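You operate a simulated robot arm through the tools that you are given. There is no shell and no other tool.

The job below is to be done with a simulated robot arm. You get a single attempt, and the scene is never put back.

JOB
Run bottle 26 into the end queue and set the sensor on it.
Fine: shut the end gate before the belt starts; stop the belt, then slide the purple queue sensor till its lamp lights. Set down upright: what you pick out.

The check looks at the end state, three seconds after you hand in, the way a careful person would. Anything else that was tipped, shoved, dropped, spilled or broken makes it a failure.

ROBOT AND FRAMES
A 6-joint arm with a two-finger gripper, fixed in place. Base frame: the origin is on the floor under the middle of its stand, x ahead of it, y to its left, z up. Units: m, rad, N and s.
With the tool pointing down near the work surface it reaches from about 0.38 to 0.86 m from the base axis. Its first joint turns from -2.897 to 2.897 rad. Payload 2.45 kg.
The TCP is the grasp point between the finger pads, 0.02 m short of the fingertips. In the tool frame z runs along the fingers and y along their closing line. The gripper opens to 0.14 m; its body begins 0.168 m behind the TCP.
Orientation is that of the tool frame in the base frame, as [roll, pitch, yaw] about the fixed x, y, z axes, in that order (R = Rz(yaw) Ry(pitch) Rx(roll)). With the fingers straight down and closing along the base's y, the tool's x points along the base's -x, its y along +y and its z along -z.

CONTROLS
- The arm moves only by the tool move_arm. Its argument "plan" is one flat list of numbers, 7 for each row, row after row: the shift along the tool's x, y, z in m, then the turn, a rotation vector about the tool's x, y, z in rad, then the gripper command, from -1 (fully open) to 1 (shut), values between in proportion. In form: [dx, dy, dz, rx, ry, rz, hand, dx, dy, dz, rx, ry, rz, hand, ...]. A call has 1 to 20 rows; each row shifts and turns the commanded pose from where the row before left it, along the tool's axes as they then stand. Each row takes 0.2 s and may step no farther than 0.05 m and 0.15 rad from the row before; otherwise, or with a gripper value out of range, the whole call is refused. A pose out of reach is approached as far as the arm can. The call stops where the force on the tool passes 50 N (or 10 N more than at its start, if that is more) or the arm is blocked; 0.2 s more then pass. Each finger travels about 0.045 m/s and halts on what it meets, pressing with about 35 N; the grip force reading is that of the motor and also rises with nothing between the fingers. The clock runs only during rows and for 0.2 s after the last one: add rows that do not move to give the fingers time. The reply holds the time, the measured pose of the TCP, the force on the tool along the base axes, the opening and the grip force, in the units named above and with some noise, with the torque about the TCP (base axes, N m) and any sound that the robot's microphone picked up.
- Cameras (640 x 400 px; columns grow to the right, rows downward): "scene" is fixed at [0.2182, -0.4981, 1.6088]; the picture's right is [0.19, -0.98, 0.00], its down [-0.92, -0.18, -0.33] and it looks along [0.33, 0.06, -0.94] (base axes); focal length 214 px, centre (320, 200). "wrist" rides on the gripper at [0.078, 0.011, -0.209] in the tool frame; the picture's right is [-0.14, 0.99, 0.00], its down [-0.92, -0.13, -0.37] and it looks along [-0.37, -0.05, 0.93] (tool axes); focal length 280 px, centre (320, 200). There is no depth. A picture from a camera that has moved, and an enlarged one, comes with that camera's place and axes in the base frame and with its lens.
- camera(camera): a new picture of that camera. It takes no simulated time.
- raise_lower(by): moves the trunk up (or, below 0, down) by that many m; the arm rides with it, the base frame stays. It gives what a move gives, with no picture.
- zoom(camera, box): a new picture of the part [left, top, right, bottom] of that camera's present view, enlarged. It takes no simulated time.
- close_job(): hands the job in; it is judged then, once.

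Places have to be worked out from the pictures, the camera data and where the tool is seen. Open the gripper and draw the arm clear of the work before you hand the job in, unless the task says otherwise.

The tools are called as a command line: name --argument value ..., lists and objects as JSON in quotes. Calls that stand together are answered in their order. move_arm: Moves the arm, as the interface text tells. Its arguments: {"type":"object","properties":{"plan":{"type":"array","items":{"type":"number"}}},"required":["plan"]} The other tools are called the same way: raise_lower (by) moves the trunk up or down; camera (camera) takes a picture; zoom (camera, box) takes an enlarged picture of a part of a camera's view; close_job () hands the job in.

At the start:

```text
clock: 0.0
tool_pos: [0.6186, -0.2622, 1.1896]
orientation: [3.141, -0.001, -3.141]
ft_force: [0.3, -0.6, -0.2]
ft_torque: [0.02, 0.01, 0.0]
finger_gap: 0.1401
finger_force: 0.0
trunk travel left (down, up): [-0.125, 0.105]
```

scene: 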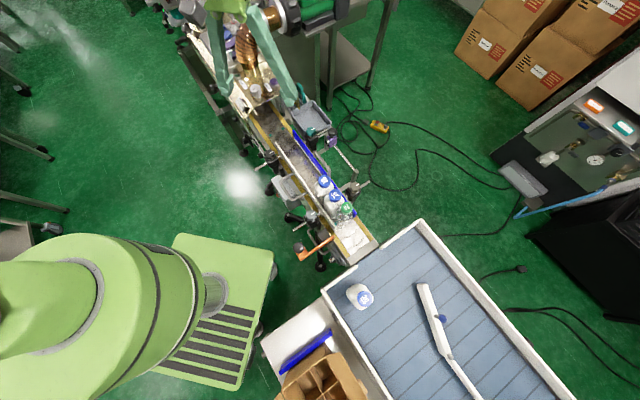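
wrist: 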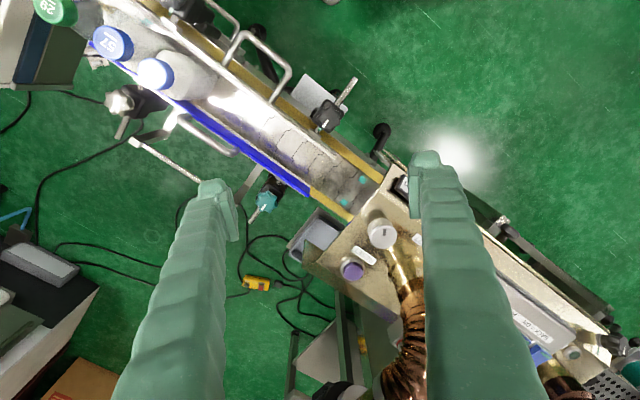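

The scene shows a conveyor running diagonally with bottles near its end, a tray with one bottle and a crate beside it. I'll zoom into the parts to identify the bottles, gate, sensor and belt switch.

zoom --camera "scene" --box '[260, 120, 400, 280]'

zoom --camera "scene" --box '[160, 0, 360, 125]'

zoom --camera "scene" --box '[240, 220, 560, 400]'

zoom --camera "scene" --box '[480, 60, 640, 220]'

zoom --camera "wrist" --box '[0, 0, 320, 200]'

zoom --camera "wrist" --box '[280, 150, 640, 400]'

```text
2.50 times, centred on (330, 200) of scene
camera zoom: at [0.2182, -0.4981, 1.6088], right [0.19, -0.98, 0.0], down [-0.92, -0.18, -0.33], along [0.33, 0.06, -0.94], focal length 536 px, centre (295, 200)
```

zoom: 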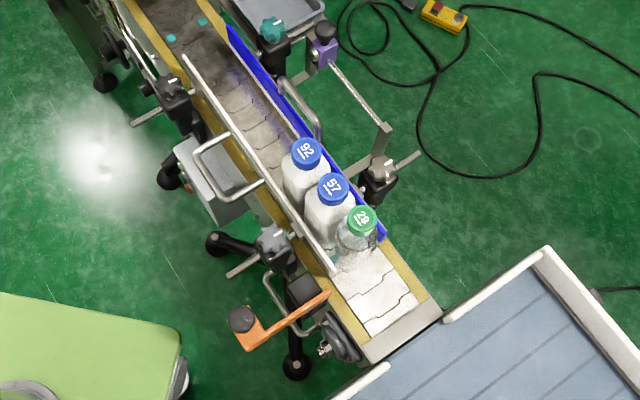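

```text
3.20 times, centred on (260, 62) of scene
camera zoom: at [0.2182, -0.4981, 1.6088], right [0.19, -0.98, 0.0], down [-0.92, -0.18, -0.33], along [0.33, 0.06, -0.94], focal length 686 px, centre (512, 640)
```

zoom: 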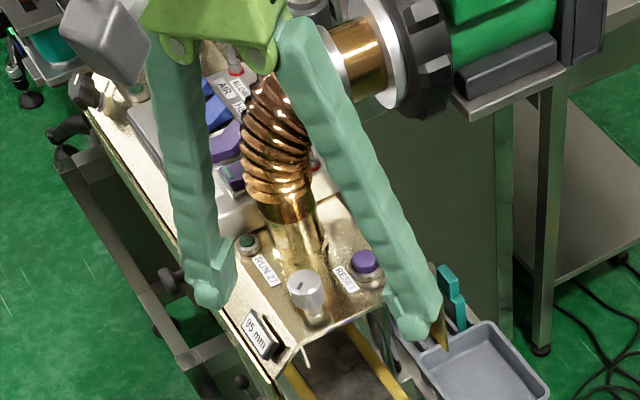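

```text
2.00 times, centred on (400, 310) of scene
camera zoom: at [0.2182, -0.4981, 1.6088], right [0.19, -0.98, 0.0], down [-0.92, -0.18, -0.33], along [0.33, 0.06, -0.94], focal length 429 px, centre (160, -20)
```

zoom: 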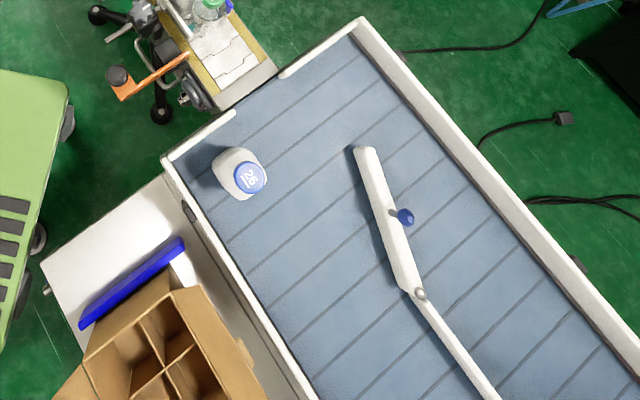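

```text
2.50 times, centred on (560, 140) of scene
camera zoom: at [0.2182, -0.4981, 1.6088], right [0.19, -0.98, 0.0], down [-0.92, -0.18, -0.33], along [0.33, 0.06, -0.94], focal length 536 px, centre (-280, 350)
```

zoom: 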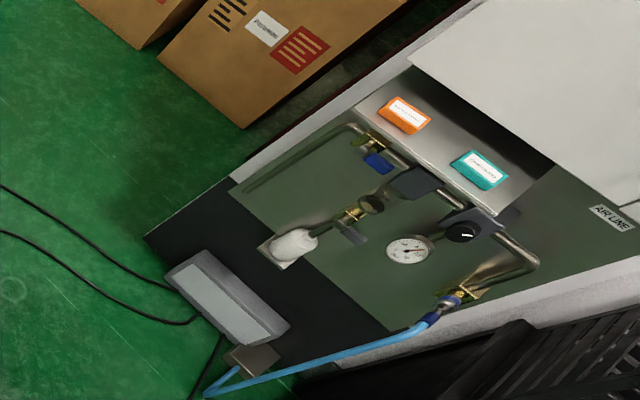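

```text
2.00 times, centred on (160, 100) of wrist
camera zoom: at [0.54, -0.2529, 1.3969], right [0.14, 0.99, 0.0], down [0.92, -0.13, 0.37], along [0.37, -0.05, -0.93], focal length 561 px, centre (640, 400)
```

zoom: 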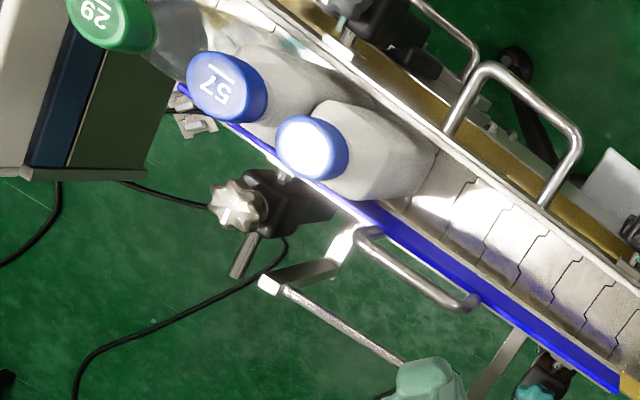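

```text
1.60 times, centred on (460, 275) of wrist
camera zoom: at [0.54, -0.2529, 1.3969], right [0.14, 0.99, 0.0], down [0.92, -0.13, 0.37], along [0.37, -0.05, -0.93], focal length 449 px, centre (96, 80)
```

zoom: 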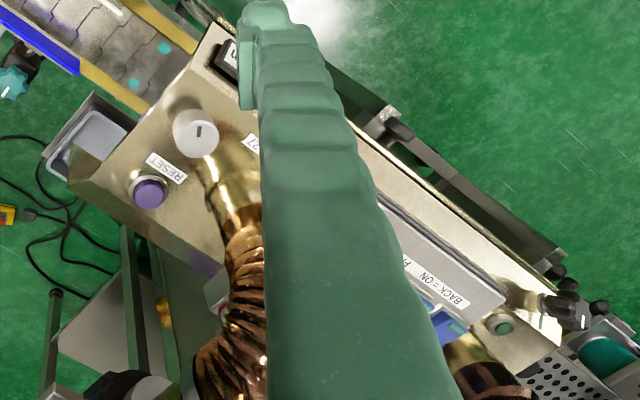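

I need to read the bottle numbers; "26" and "92" look alike when rotated, so I enlarge each cap strongly.

zoom --camera "scene" --box '[310, 168, 366, 224]'

zoom --camera "scene" --box '[340, 275, 380, 315]'

zoom --camera "scene" --box '[270, 200, 350, 280]'

zoom --camera "scene" --box '[290, 95, 380, 185]'

zoom --camera "scene" --box '[225, 90, 315, 180]'

zoom --camera "wrist" --box '[20, 0, 240, 140]'

zoom --camera "wrist" --box '[280, 140, 420, 300]'

zoom --camera "wrist" --box '[480, 220, 640, 400]'

```text
7.14 times, centred on (338, 196) of scene
camera zoom: at [0.2182, -0.4981, 1.6088], right [0.19, -0.98, 0.0], down [-0.92, -0.18, -0.33], along [0.33, 0.06, -0.94], focal length 1532 px, centre (191, 229)
```

zoom: 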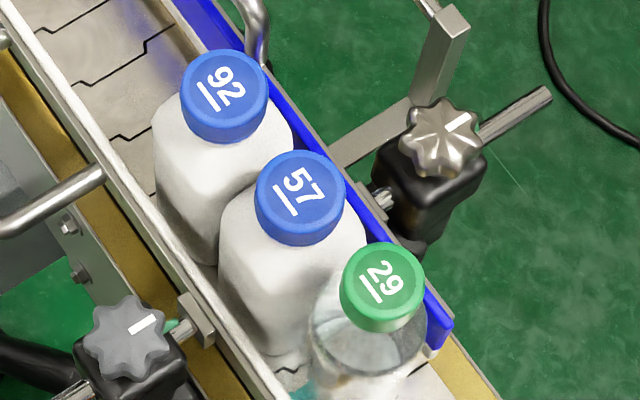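

```text
10.00 times, centred on (360, 295) of scene
camera zoom: at [0.2182, -0.4981, 1.6088], right [0.19, -0.98, 0.0], down [-0.92, -0.18, -0.33], along [0.33, 0.06, -0.94], focal length 2145 px, centre (-80, -750)
```

zoom: 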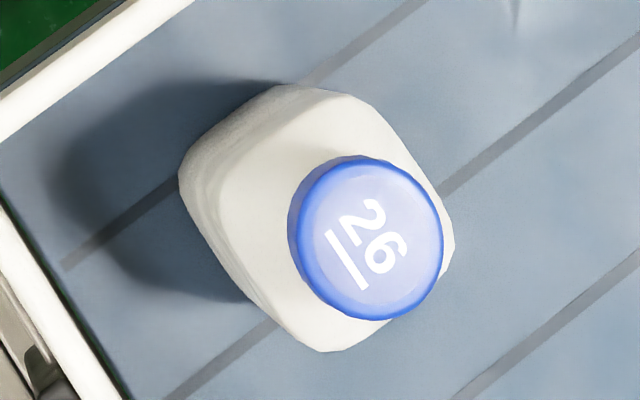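

```text
5.00 times, centred on (310, 240) of scene
camera zoom: at [0.2182, -0.4981, 1.6088], right [0.19, -0.98, 0.0], down [-0.92, -0.18, -0.33], along [0.33, 0.06, -0.94], focal length 1072 px, centre (370, 0)
```

zoom: 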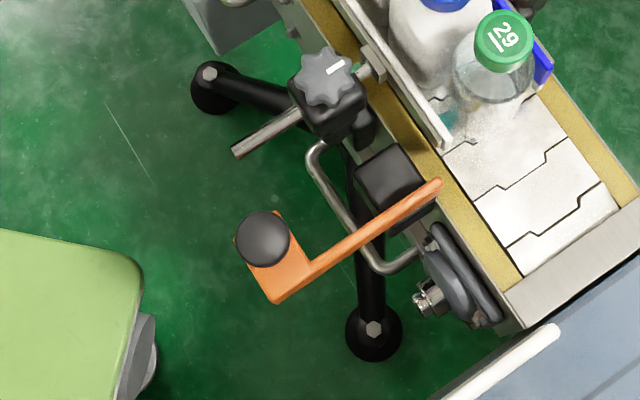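

```text
4.44 times, centred on (335, 140) of scene
camera zoom: at [0.2182, -0.4981, 1.6088], right [0.19, -0.98, 0.0], down [-0.92, -0.18, -0.33], along [0.33, 0.06, -0.94], focal length 953 px, centre (253, 467)
```

zoom: 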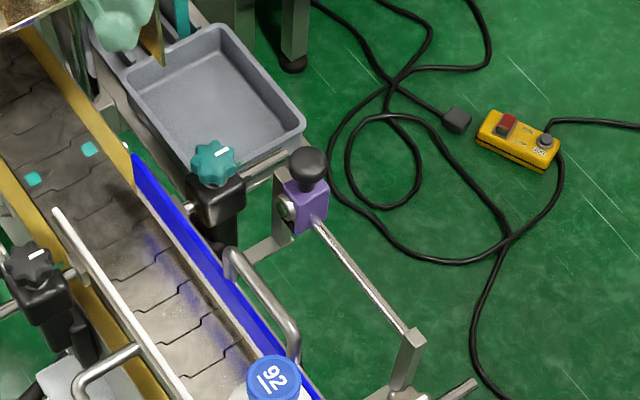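

```text
4.44 times, centred on (270, 135) of scene
camera zoom: at [0.2182, -0.4981, 1.6088], right [0.19, -0.98, 0.0], down [-0.92, -0.18, -0.33], along [0.33, 0.06, -0.94], focal length 953 px, centre (542, 489)
```

zoom: 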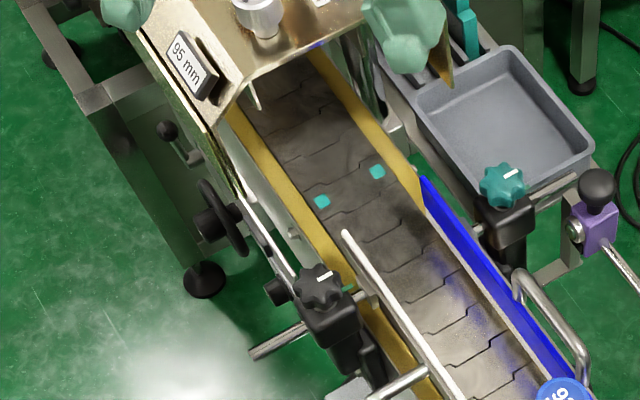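

```text
2.86 times, centred on (130, 70) of wrist
camera zoom: at [0.54, -0.2529, 1.3969], right [0.14, 0.99, 0.0], down [0.92, -0.13, 0.37], along [0.37, -0.05, -0.93], focal length 801 px, centre (863, 571)
```

zoom: 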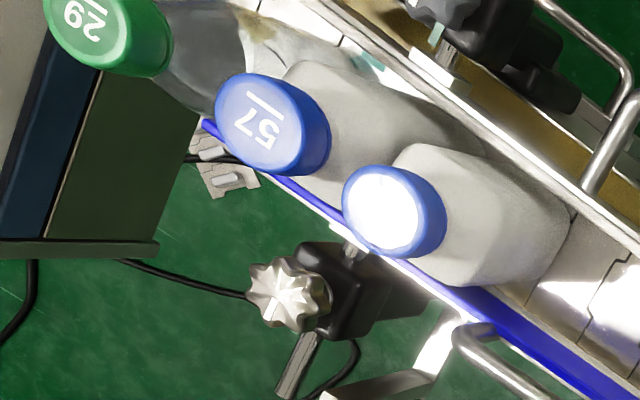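

```text
2.50 times, centred on (350, 220) of wrist
camera zoom: at [0.54, -0.2529, 1.3969], right [0.14, 0.99, 0.0], down [0.92, -0.13, 0.37], along [0.37, -0.05, -0.93], focal length 701 px, centre (245, 150)
```

zoom: 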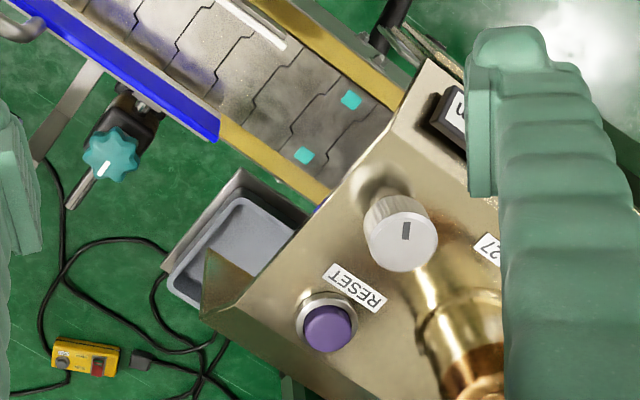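

```text
2.22 times, centred on (560, 310) of wrist
camera zoom: at [0.54, -0.2529, 1.3969], right [0.14, 0.99, 0.0], down [0.92, -0.13, 0.37], along [0.37, -0.05, -0.93], focal length 623 px, centre (-213, -44)
```

zoom: 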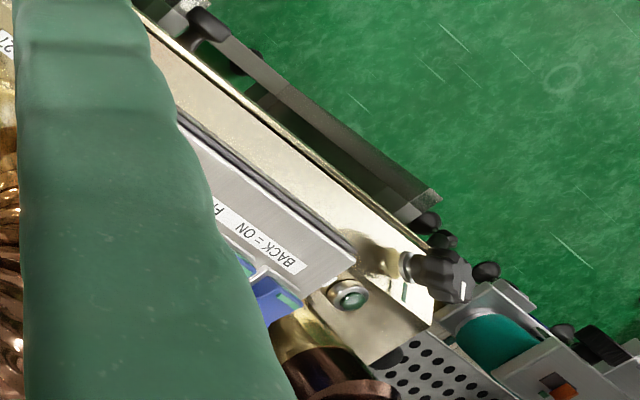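

Bottle 26 is the one standing on the white-bordered table. On the belt, in order from the end, are 29, 57 and 92, and the orange swing gate stands open at the belt end. The arm hides the control box, so I'll lift it slightly and swing it away toward +y before looking again.

move_arm --plan '[0, 0, -0.04, 0, 0, 0, -1, 0, 0.03, -0.03, 0, 0, 0, -1, 0, 0.05, 0, 0, 0, 0, -1, 0, 0.05, 0, 0, 0, 0, -1, 0, 0.05, 0, 0, 0, 0, -1, 0, 0.05, 0, 0, 0, 0, -1, 0, 0.05, 0, 0, 0, 0, -1, 0, 0.05, 0, 0, 0, 0, -1, 0, 0.05, 0, 0, 0, 0, -1, 0, 0.03, 0, 0, 0, 0, -1]'

```text
clock: 2.2
tool_pos: [0.6199, 0.1448, 1.2564]
orientation: [3.141, 0.0, 3.141]
ft_force: [0.1, 0.5, 0.3]
ft_torque: [-0.03, -0.03, 0.01]
finger_gap: 0.1398
finger_force: 0.1
trunk travel left (down, up): [-0.125, 0.105]
```

The arm has moved clear as intended. Now I take new pictures of the control area.

camera --camera "scene"

camera --camera "wrist"

zoom --camera "scene" --box '[150, 0, 310, 100]'

zoom --camera "scene" --box '[210, 60, 300, 120]'

```text
taken
```

scene: 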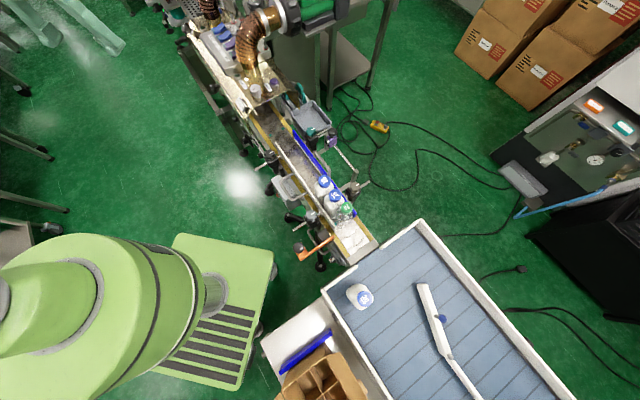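

```text
taken
camera wrist: at [0.5416, 0.1566, 1.4651], right [0.14, 0.99, 0.0], down [0.92, -0.13, 0.37], along [0.37, -0.05, -0.93], focal length 280 px, centre (320, 200)
```

wrist: 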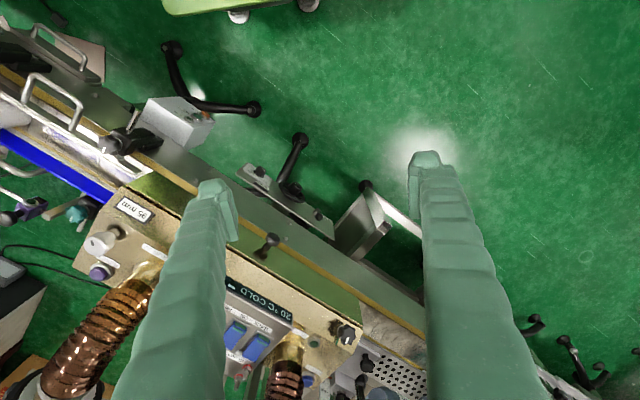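

```text
4.00 times, centred on (230, 50) of scene
camera zoom: at [0.2182, -0.4981, 1.6088], right [0.19, -0.98, 0.0], down [-0.92, -0.18, -0.33], along [0.33, 0.06, -0.94], focal length 858 px, centre (680, 800)
```

zoom: 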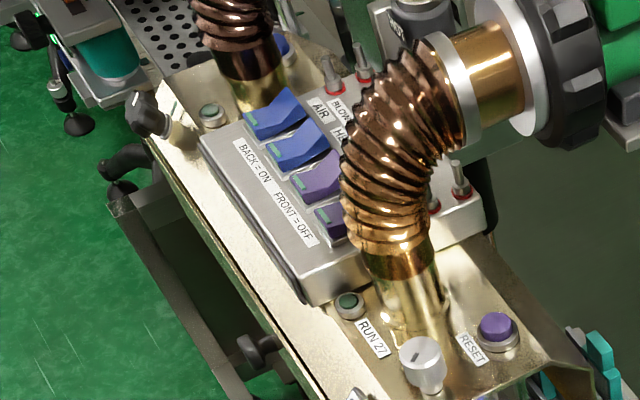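

```text
6.67 times, centred on (255, 90) of scene
camera zoom: at [0.2182, -0.4981, 1.6088], right [0.19, -0.98, 0.0], down [-0.92, -0.18, -0.33], along [0.33, 0.06, -0.94], focal length 1430 px, centre (753, 933)
```

zoom: 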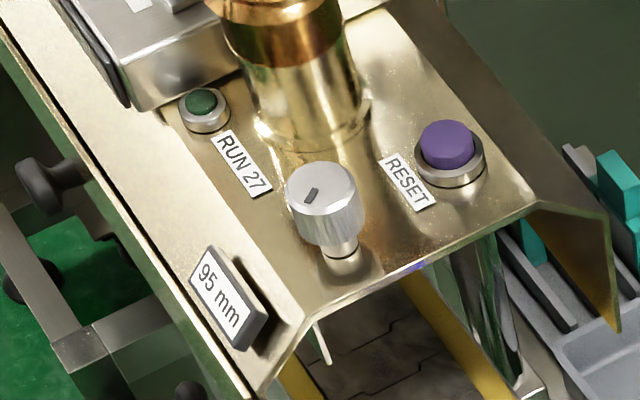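

The control box has four rocker switches ("BACK = ON / FRONT = OFF"), a RUN lamp, a knob and a RESET button. I'll shift the arm so the rockers fall between the fingers in the wrist view and I can read their labels.

move_arm --plan '[0, -0.05, 0, 0, 0, 0, -1, 0, -0.05, 0, 0, 0, 0, -1, 0, -0.04, -0.03, 0, 0, 0, -1]'

camera --camera "wrist"

zoom --camera "wrist" --box '[240, 200, 430, 390]'

zoom --camera "wrist" --box '[290, 260, 390, 340]'

```text
clock: 3.0
tool_pos: [0.6182, 0.005, 1.2883]
orientation: [3.141, 0.001, -3.14]
ft_force: [0.2, -0.5, 0.1]
ft_torque: [0.01, 0.0, -0.01]
finger_gap: 0.1401
finger_force: 0.0
trunk travel left (down, up): [-0.125, 0.105]
```

```text
taken
camera wrist: at [0.5395, 0.0169, 1.4964], right [0.14, 0.99, 0.0], down [0.92, -0.13, 0.37], along [0.37, -0.05, -0.93], focal length 280 px, centre (320, 200)
```

wrist: 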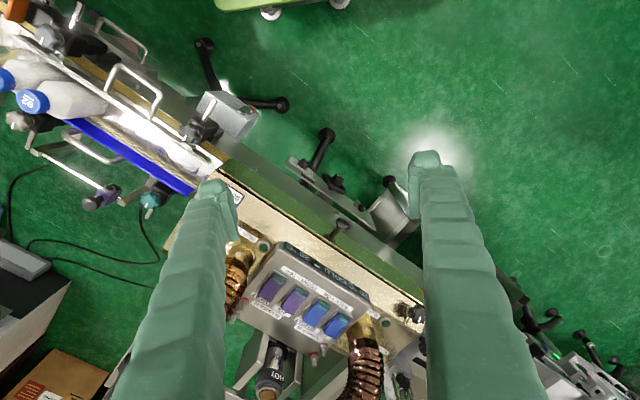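

```text
2.11 times, centred on (335, 295) of wrist
camera zoom: at [0.5395, 0.0169, 1.4964], right [0.14, 0.99, 0.0], down [0.92, -0.13, 0.37], along [0.37, -0.05, -0.93], focal length 590 px, centre (288, 0)
```

zoom: 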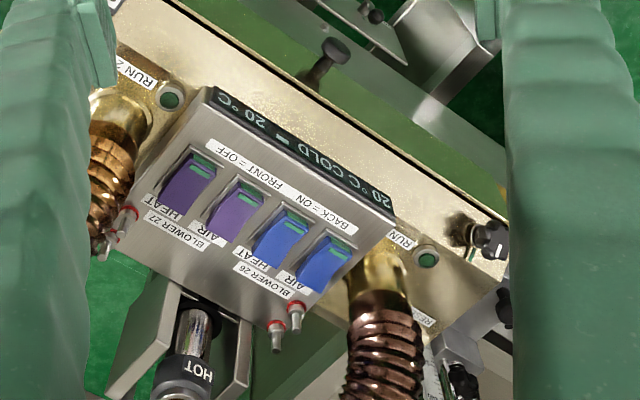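

```text
5.00 times, centred on (340, 300) of wrist
camera zoom: at [0.5395, 0.0169, 1.4964], right [0.14, 0.99, 0.0], down [0.92, -0.13, 0.37], along [0.37, -0.05, -0.93], focal length 1402 px, centre (220, -300)
```

zoom: 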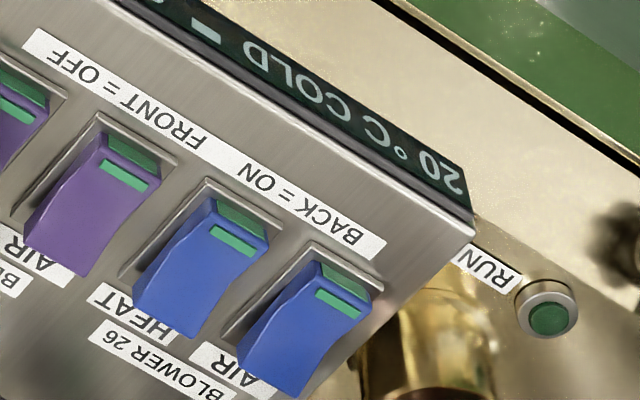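

Those rockers and RUN buttons belong to the heat blowers (26/27), not the belt. I look for the belt control: the grey box on the near side of the conveyor and the other devices along it.

zoom --camera "wrist" --box '[180, 70, 300, 160]'

zoom --camera "wrist" --box '[270, 110, 420, 220]'

zoom --camera "scene" --box '[255, 160, 325, 220]'

zoom --camera "scene" --box '[360, 110, 400, 140]'

zoom --camera "scene" --box '[270, 75, 345, 150]'

zoom --camera "scene" --box '[130, 0, 230, 65]'

```text
4.44 times, centred on (240, 115) of wrist
camera zoom: at [0.5395, 0.0169, 1.4964], right [0.14, 0.99, 0.0], down [0.92, -0.13, 0.37], along [0.37, -0.05, -0.93], focal length 1246 px, centre (676, 578)
```

zoom: 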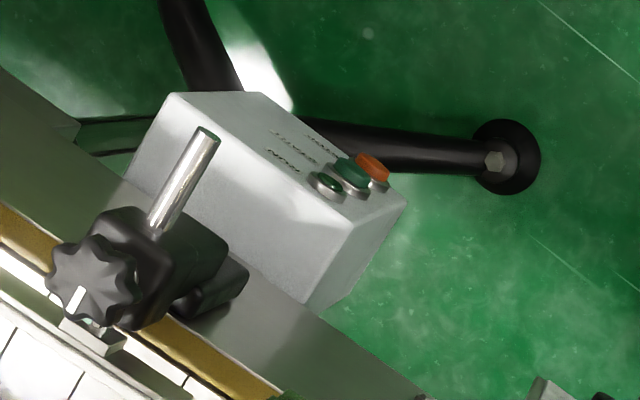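

```text
3.64 times, centred on (345, 165) of wrist
camera zoom: at [0.5395, 0.0169, 1.4964], right [0.14, 0.99, 0.0], down [0.92, -0.13, 0.37], along [0.37, -0.05, -0.93], focal length 1020 px, centre (229, 327)
```

zoom: 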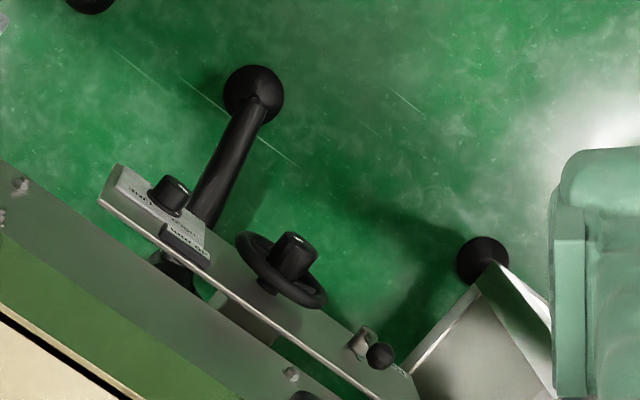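

```text
6.67 times, centred on (290, 190) of scene
camera zoom: at [0.2182, -0.4981, 1.6088], right [0.19, -0.98, 0.0], down [-0.92, -0.18, -0.33], along [0.33, 0.06, -0.94], focal length 1430 px, centre (520, 267)
```

zoom: 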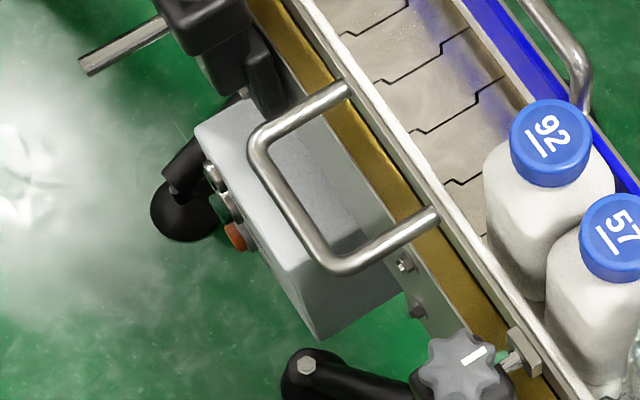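

```text
13.33 times, centred on (380, 125) of scene
camera zoom: at [0.2182, -0.4981, 1.6088], right [0.19, -0.98, 0.0], down [-0.92, -0.18, -0.33], along [0.33, 0.06, -0.94], focal length 2860 px, centre (-480, 1200)
```

zoom: 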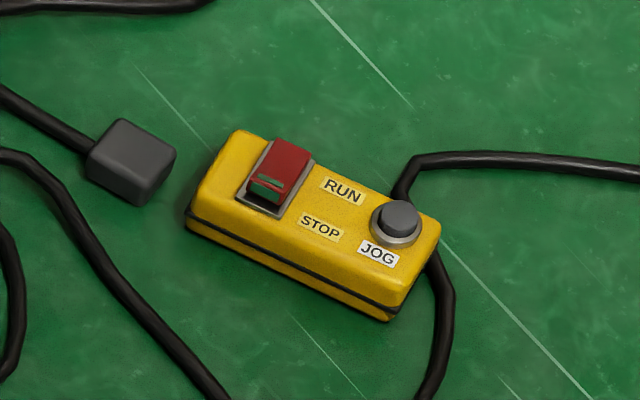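

```text
5.33 times, centred on (308, 112) of scene
camera zoom: at [0.2182, -0.4981, 1.6088], right [0.19, -0.98, 0.0], down [-0.92, -0.18, -0.33], along [0.33, 0.06, -0.94], focal length 1144 px, centre (387, 667)
```

zoom: 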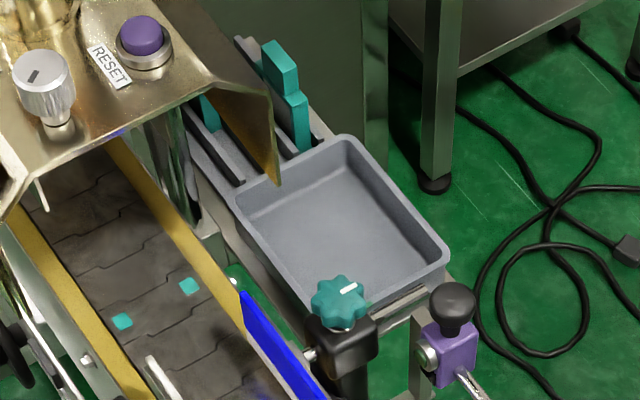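

```text
6.15 times, centred on (180, 32) of scene
camera zoom: at [0.2182, -0.4981, 1.6088], right [0.19, -0.98, 0.0], down [-0.92, -0.18, -0.33], along [0.33, 0.06, -0.94], focal length 1320 px, centre (1182, 1231)
```

zoom: 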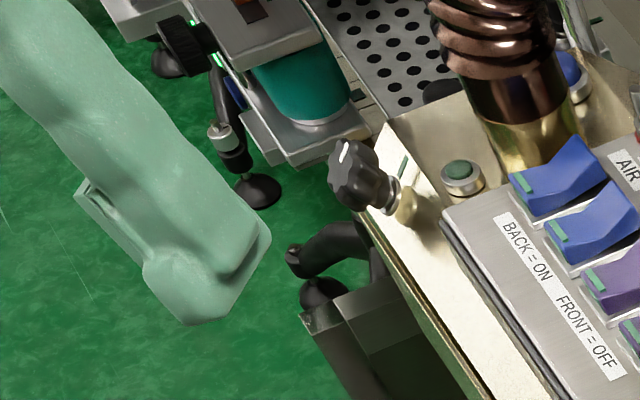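

The grey box on the near side of the conveyor has a green and an orange button, and the yellow RUN/STOP box appears to lie on the floor. I enlarge the grey box's labels.

zoom --camera "wrist" --box '[210, 85, 270, 125]'

zoom --camera "wrist" --box '[285, 150, 345, 190]'

zoom --camera "scene" --box '[270, 175, 305, 210]'

```text
10.00 times, centred on (240, 105) of wrist
camera zoom: at [0.5395, 0.0169, 1.4964], right [0.14, 0.99, 0.0], down [0.92, -0.13, 0.37], along [0.37, -0.05, -0.93], focal length 2804 px, centre (1120, 1150)
```

zoom: 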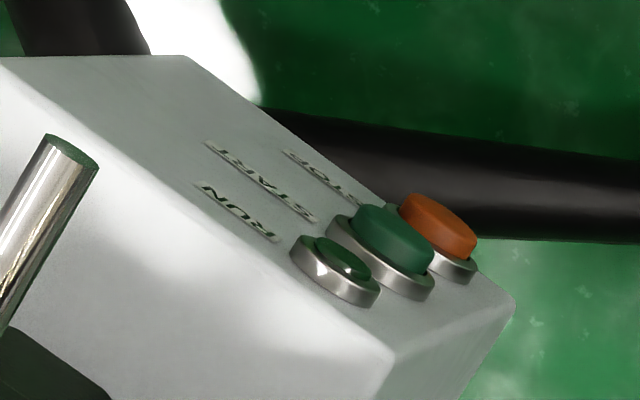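

```text
10.00 times, centred on (315, 170) of wrist
camera zoom: at [0.5395, 0.0169, 1.4964], right [0.14, 0.99, 0.0], down [0.92, -0.13, 0.37], along [0.37, -0.05, -0.93], focal length 2804 px, centre (370, 500)
```

zoom: 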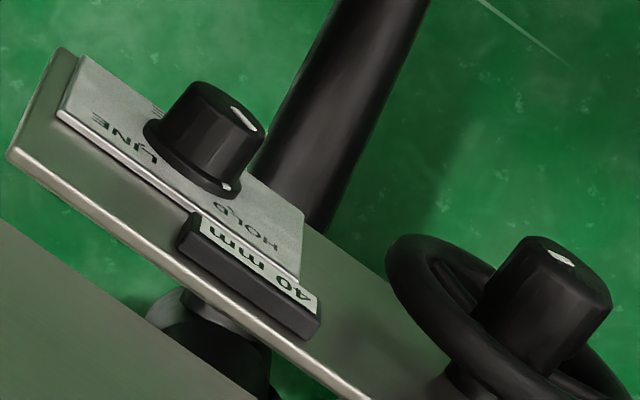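

```text
11.43 times, centred on (288, 192) of scene
camera zoom: at [0.2182, -0.4981, 1.6088], right [0.19, -0.98, 0.0], down [-0.92, -0.18, -0.33], along [0.33, 0.06, -0.94], focal length 2451 px, centre (691, 286)
```

zoom: 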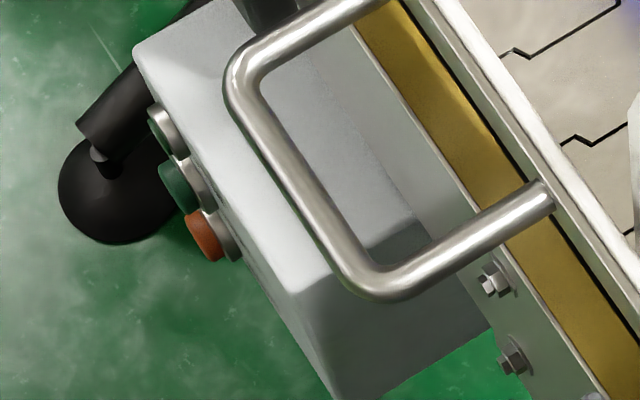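

The grey box reads RUN (lamp), START (green) and STOP (orange): that is the belt control, at roughly (0.57, -0.20, 0.63). Next I fly the arm high over toward the belt end, turning the tool to look radially outward, to inspect the gate, bottles and table.

move_arm --plan '[0.0286, -0.0401, 0, 0, 0, 0, -1, 0.0286, -0.0401, 0, 0, 0, 0, -1, 0.0286, -0.0401, 0, 0, 0, 0, -1, 0.0286, -0.0401, 0, 0, 0, 0, -1, 0.0286, -0.0401, 0, 0, 0, 0, -1, 0.0286, -0.0401, 0, 0, 0, 0, -1, 0.0286, -0.0401, 0, 0, 0, 0, -1, 0.0286, -0.0401, 0, 0, 0, 0, -1, 0.0286, -0.0401, 0, 0, 0, 0, -1, 0.0286, -0.0401, 0, 0, 0, 0, -1, 0.0286, -0.0401, 0, 0, 0, 0, -1, 0.0286, -0.0401, 0, 0, 0, 0, -1, 0, 0, 0, 0, 0, 0.15, -1, 0, 0, 0, 0, 0, 0.15, -1, 0, 0, 0, 0, 0, 0.15, -1, 0, 0, 0, 0, 0, 0.15, -1, 0, 0, 0, 0, 0, 0.15, -1, 0, 0, 0, 0, 0, 0.15, -1, 0, 0, 0, 0, 0, 0.15, -1]'

camera --camera "wrist"

camera --camera "scene"

```text
clock: 7.0
tool_pos: [0.2765, -0.4744, 1.2877]
orientation: [3.141, 0.0, 2.089]
ft_force: [-0.4, 0.3, 0.6]
ft_torque: [0.02, 0.02, 0.01]
finger_gap: 0.1401
finger_force: 0.0
trunk travel left (down, up): [-0.125, 0.105]
```

```text
taken
camera wrist: at [0.2457, -0.4015, 1.4972], right [0.93, 0.37, 0.0], down [0.35, -0.86, 0.37], along [0.14, -0.34, -0.93], focal length 280 px, centre (320, 200)
```

wrist: 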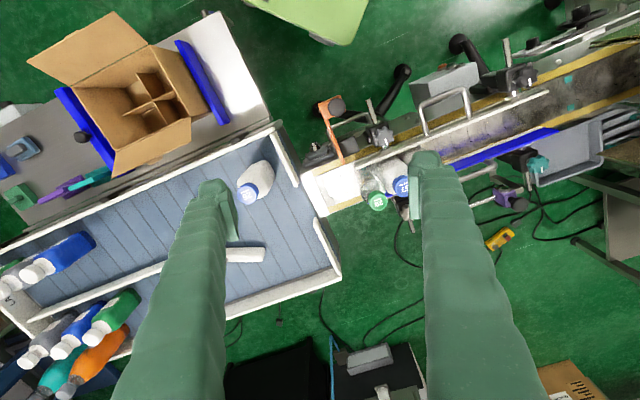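

```text
taken
```

scene: 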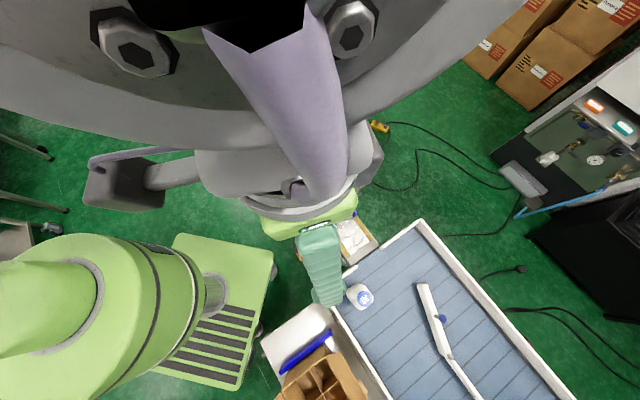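

The wrist view now shows the gate, queue, sensor and table. I enlarge several parts of it.

zoom --camera "wrist" --box '[290, 50, 450, 220]'

zoom --camera "wrist" --box '[430, 20, 640, 170]'

zoom --camera "wrist" --box '[430, 120, 590, 260]'

zoom --camera "wrist" --box '[0, 20, 240, 210]'

zoom --camera "wrist" --box '[0, 190, 200, 400]'

zoom --camera "wrist" --box '[180, 120, 360, 300]'

```text
2.35 times, centred on (370, 135) of wrist
camera zoom: at [0.2457, -0.4015, 1.4972], right [0.93, 0.37, 0.0], down [0.35, -0.86, 0.37], along [0.14, -0.34, -0.93], focal length 660 px, centre (202, 353)
```

zoom: 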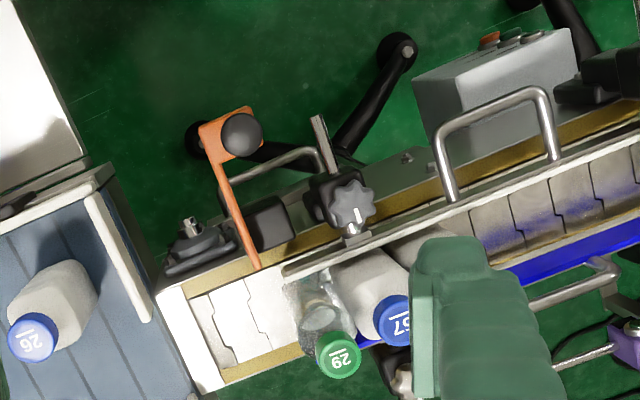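

```text
2.67 times, centred on (535, 95) of wrist
camera zoom: at [0.2457, -0.4015, 1.4972], right [0.93, 0.37, 0.0], down [0.35, -0.86, 0.37], along [0.14, -0.34, -0.93], focal length 748 px, centre (-253, 480)
```

zoom: 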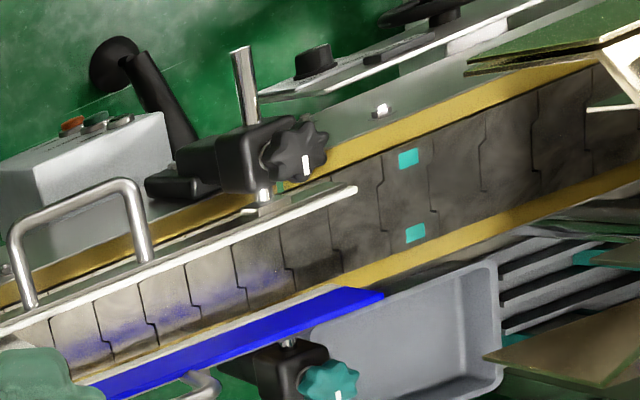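

```text
2.86 times, centred on (510, 190) of wrist
camera zoom: at [0.2457, -0.4015, 1.4972], right [0.93, 0.37, 0.0], down [0.35, -0.86, 0.37], along [0.14, -0.34, -0.93], focal length 801 px, centre (-223, 229)
```

zoom: 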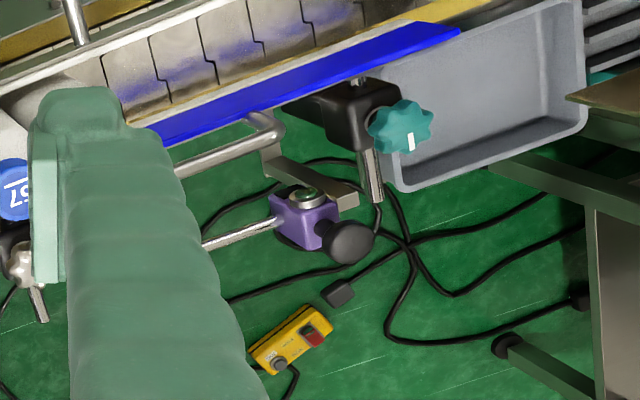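

```text
2.11 times, centred on (120, 115) of wrist
camera zoom: at [0.2457, -0.4015, 1.4972], right [0.93, 0.37, 0.0], down [0.35, -0.86, 0.37], along [0.14, -0.34, -0.93], focal length 590 px, centre (741, 379)
```

zoom: 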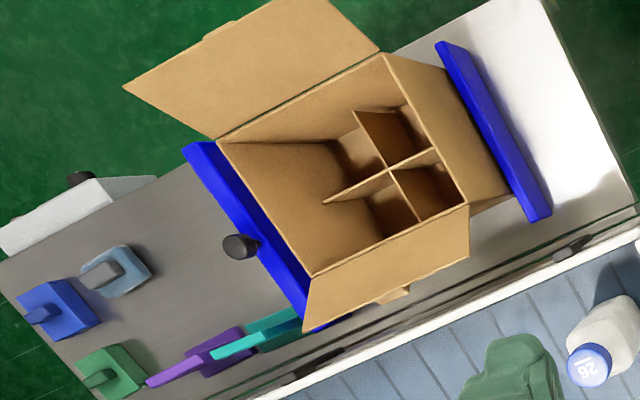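

```text
1.90 times, centred on (100, 295) of wrist
camera zoom: at [0.2457, -0.4015, 1.4972], right [0.93, 0.37, 0.0], down [0.35, -0.86, 0.37], along [0.14, -0.34, -0.93], focal length 534 px, centre (739, 19)
```

zoom: 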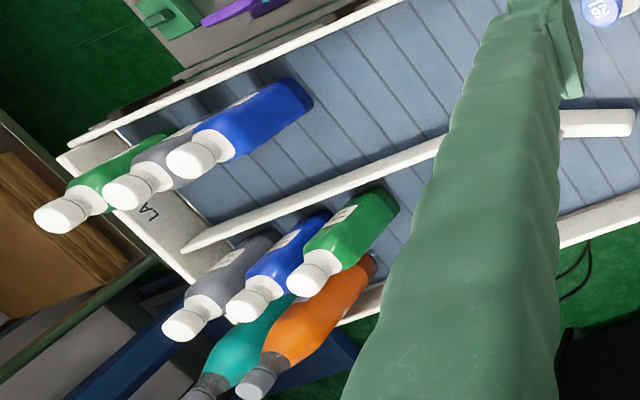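

```text
2.22 times, centred on (270, 210) of wrist
camera zoom: at [0.2457, -0.4015, 1.4972], right [0.93, 0.37, 0.0], down [0.35, -0.86, 0.37], along [0.14, -0.34, -0.93], focal length 623 px, centre (431, 178)
```

zoom: 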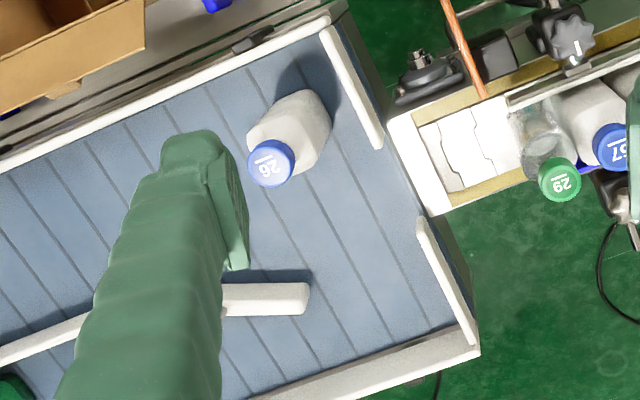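

The gate is an orange bar perpendicular to the belt with a black ball knob, and the sensor is a purple block on a rod with a lamp and its own ball knob. I lower the hand a bit and go a little further out to see the gate, bottle 26 and belt end from close by.

move_arm --plan '[-0.015, 0, 0.045, 0, 0, 0, -1, -0.015, 0, 0.045, 0, 0, 0, -1, -0.01, 0, 0.04, 0, 0, 0, -1]'

camera --camera "wrist"

zoom --camera "wrist" --box '[270, 30, 430, 190]'

zoom --camera "wrist" --box '[160, 80, 320, 240]'

```text
clock: 7.8
tool_pos: [0.2947, -0.5109, 1.1575]
orientation: [3.141, 0.0, 2.092]
ft_force: [-0.9, -0.3, 0.5]
ft_torque: [0.05, 0.0, 0.0]
finger_gap: 0.1398
finger_force: 0.1
trunk travel left (down, up): [-0.125, 0.105]
```

```text
taken
camera wrist: at [0.2654, -0.4379, 1.3663], right [0.93, 0.37, 0.0], down [0.35, -0.86, 0.37], along [0.14, -0.34, -0.93], focal length 280 px, centre (320, 200)
```

wrist: 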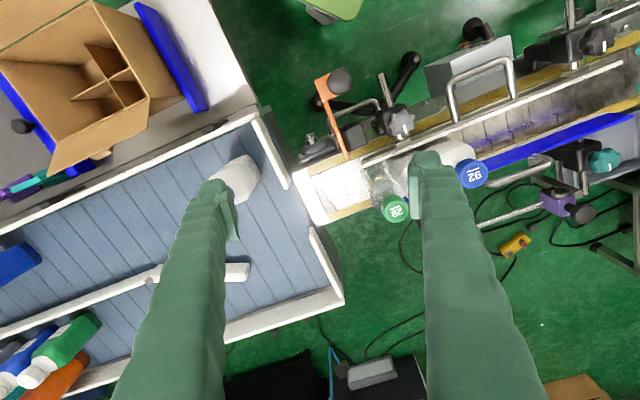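

```text
2.50 times, centred on (350, 110) of wrist
camera zoom: at [0.2654, -0.4379, 1.3663], right [0.93, 0.37, 0.0], down [0.35, -0.86, 0.37], along [0.14, -0.34, -0.93], focal length 701 px, centre (245, 425)
```

zoom: 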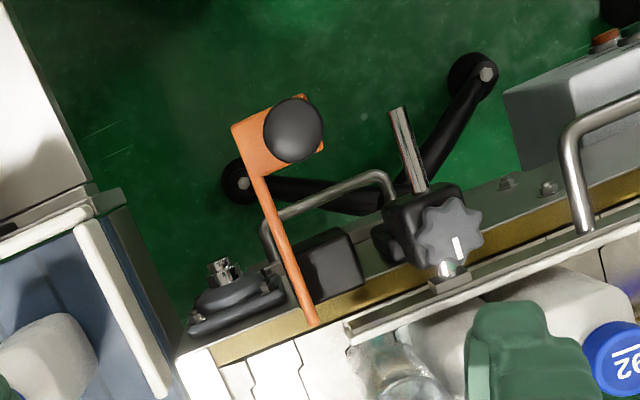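

```text
2.50 times, centred on (240, 160) of wrist
camera zoom: at [0.2654, -0.4379, 1.3663], right [0.93, 0.37, 0.0], down [0.35, -0.86, 0.37], along [0.14, -0.34, -0.93], focal length 701 px, centre (520, 300)
```

zoom: 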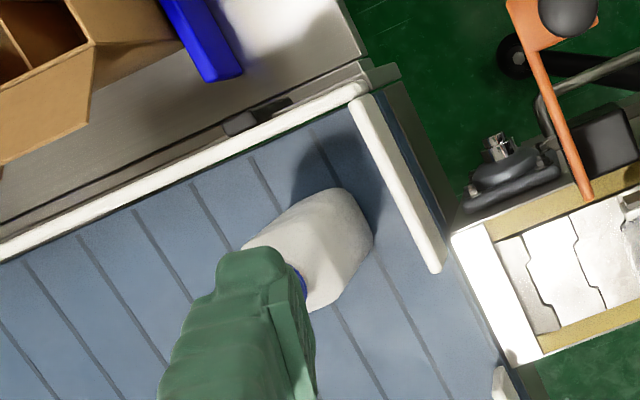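

The gate looks like a sliding bar in a black guide, to be pushed by its ball knob across the belt; the knob is near (0.285, -0.42, ~0.95). I'll move back and turn to get an oblique second viewpoint of the gate and the START/STOP box.

move_arm --plan '[0.036, 0.0313, 0, 0, 0, 0, -1, 0.036, 0.0313, 0, 0, 0, 0, -1, 0.036, 0.0313, 0, 0, 0, 0, -1, 0.036, 0.0313, 0, 0, 0, 0, -1, 0.036, 0.0313, 0, 0, 0, 0, -1, 0.036, 0.0313, 0, 0, 0, 0, -1, 0, 0, 0, 0, 0, 0.13, -1, 0, 0, 0, 0, 0, 0.13, -1, 0, 0, 0, 0, 0, 0.13, -1, 0, 0, 0, 0, 0, 0.13, -1]'

camera --camera "wrist"

zoom --camera "wrist" --box '[220, 150, 420, 350]'

zoom --camera "wrist" --box '[420, 80, 640, 240]'

```text
clock: 10.0
tool_pos: [0.3505, -0.2291, 1.1578]
orientation: [-3.141, 0.0, 1.57]
ft_force: [-0.1, 0.1, 0.3]
ft_torque: [0.0, 0.02, 0.01]
finger_gap: 0.1397
finger_force: 0.0
trunk travel left (down, up): [-0.125, 0.105]
```

```text
taken
camera wrist: at [0.3611, -0.151, 1.3669], right [0.99, -0.14, 0.0], down [-0.13, -0.92, 0.37], along [-0.05, -0.36, -0.93], focal length 280 px, centre (320, 200)
```

wrist: 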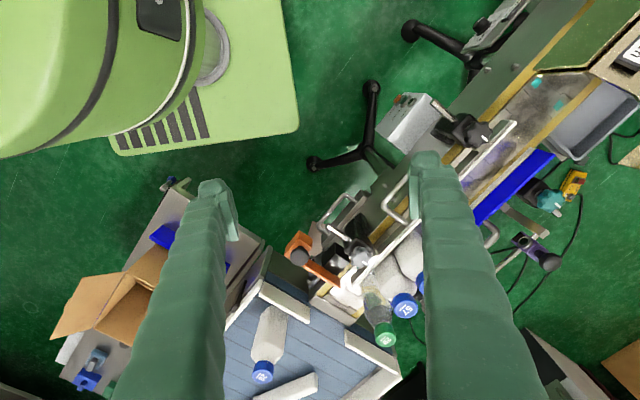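

```text
2.00 times, centred on (320, 250) of wrist
camera zoom: at [0.3611, -0.151, 1.3669], right [0.99, -0.14, 0.0], down [-0.13, -0.92, 0.37], along [-0.05, -0.36, -0.93], focal length 561 px, centre (320, 100)
```

zoom: 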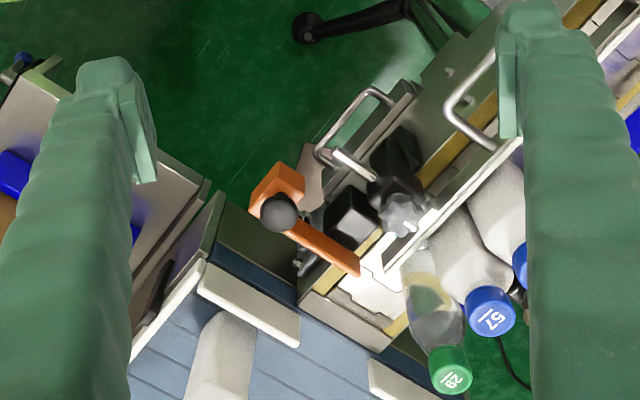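

```text
2.50 times, centred on (530, 160) of wrist
camera zoom: at [0.3611, -0.151, 1.3669], right [0.99, -0.14, 0.0], down [-0.13, -0.92, 0.37], along [-0.05, -0.36, -0.93], focal length 701 px, centre (-205, 300)
```

zoom: 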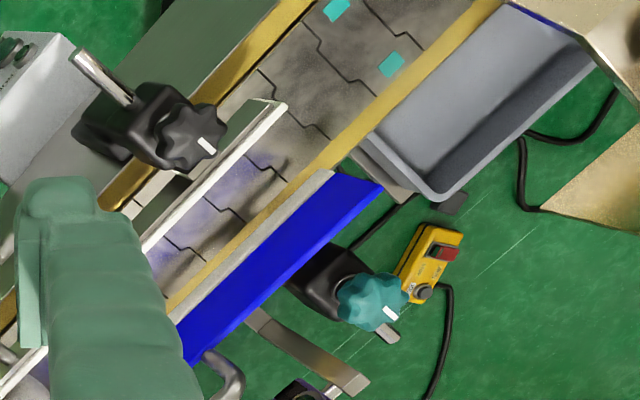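

This oblique view puts the gate knob ball at about (0.287, -0.42, 0.945) with a diameter of roughly 34 mm. I zoom in on the START/STOP box from this angle.

zoom --camera "wrist" --box '[370, 80, 450, 160]'

zoom --camera "wrist" --box '[440, 0, 560, 80]'

zoom --camera "wrist" --box '[490, 220, 580, 290]'

zoom --camera "wrist" --box '[230, 290, 310, 390]'

```text
5.00 times, centred on (410, 120) of wrist
camera zoom: at [0.3611, -0.151, 1.3669], right [0.99, -0.14, 0.0], down [-0.13, -0.92, 0.37], along [-0.05, -0.36, -0.93], focal length 1402 px, centre (-130, 600)
```

zoom: 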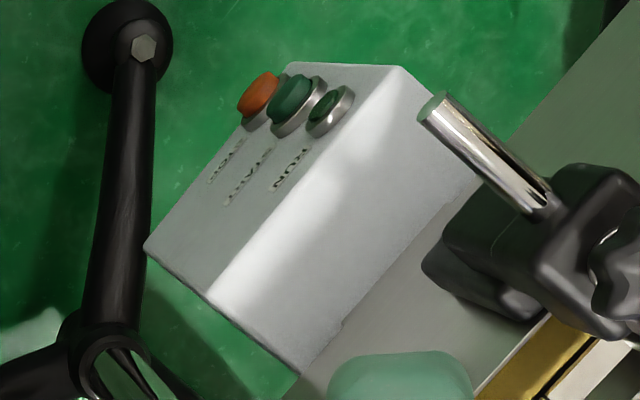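

```text
5.00 times, centred on (500, 40) of wrist
camera zoom: at [0.3611, -0.151, 1.3669], right [0.99, -0.14, 0.0], down [-0.13, -0.92, 0.37], along [-0.05, -0.36, -0.93], focal length 1402 px, centre (-580, 1000)
```

zoom: 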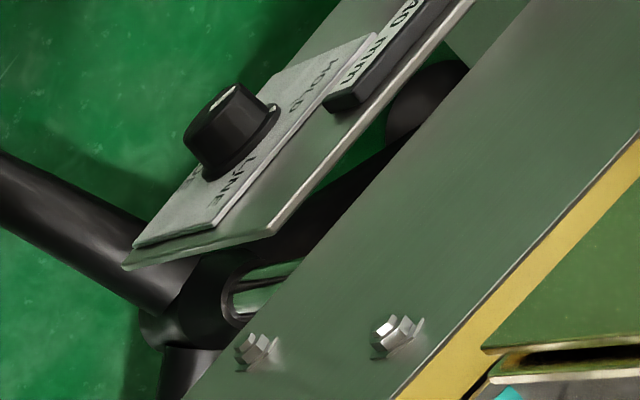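

```text
5.71 times, centred on (535, 255) of wrist
camera zoom: at [0.3611, -0.151, 1.3669], right [0.99, -0.14, 0.0], down [-0.13, -0.92, 0.37], along [-0.05, -0.36, -0.93], focal length 1602 px, centre (-909, -114)
```

zoom: 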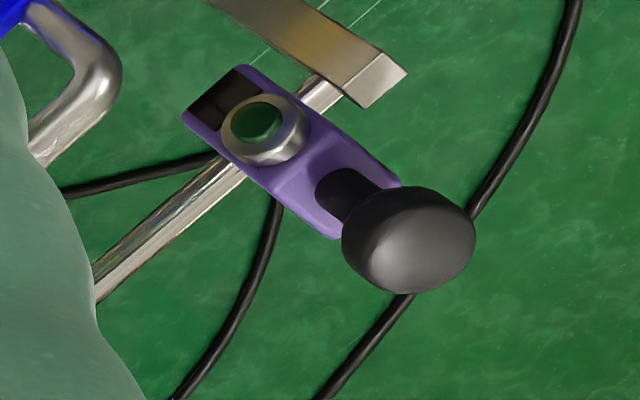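

```text
4.00 times, centred on (270, 340) of wrist
camera zoom: at [0.3611, -0.151, 1.3669], right [0.99, -0.14, 0.0], down [-0.13, -0.92, 0.37], along [-0.05, -0.36, -0.93], focal length 1122 px, centre (520, -360)
```

zoom: 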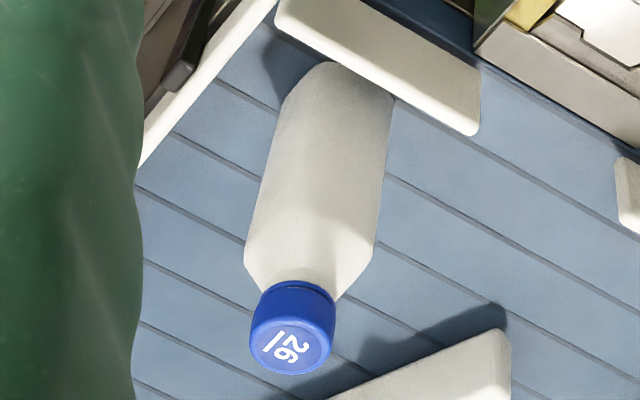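

The START button works out at about (0.569, -0.206, 0.612) on the box's outward side face, with STOP about 25 mm downstream of it. A clamp rod end sits overhead near (0.53, -0.195, 0.91), so I'll have to tilt the tool to press. I look at the gripper itself with the scene camera to learn the finger size.

camera --camera "scene"

zoom --camera "scene" --box '[180, 120, 380, 300]'

```text
taken
```

scene: 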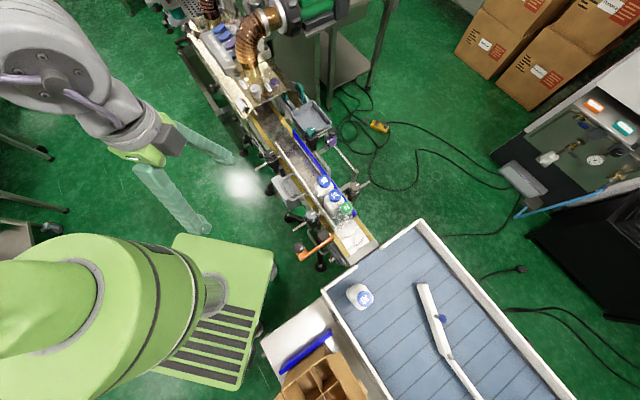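

```text
2.22 times, centred on (280, 210) of scene
camera zoom: at [0.2182, -0.4981, 1.6088], right [0.19, -0.98, 0.0], down [-0.92, -0.18, -0.33], along [0.33, 0.06, -0.94], focal length 477 px, centre (409, 178)
```

zoom: 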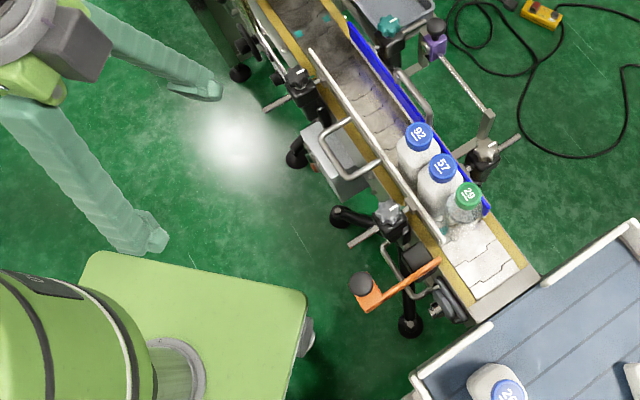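

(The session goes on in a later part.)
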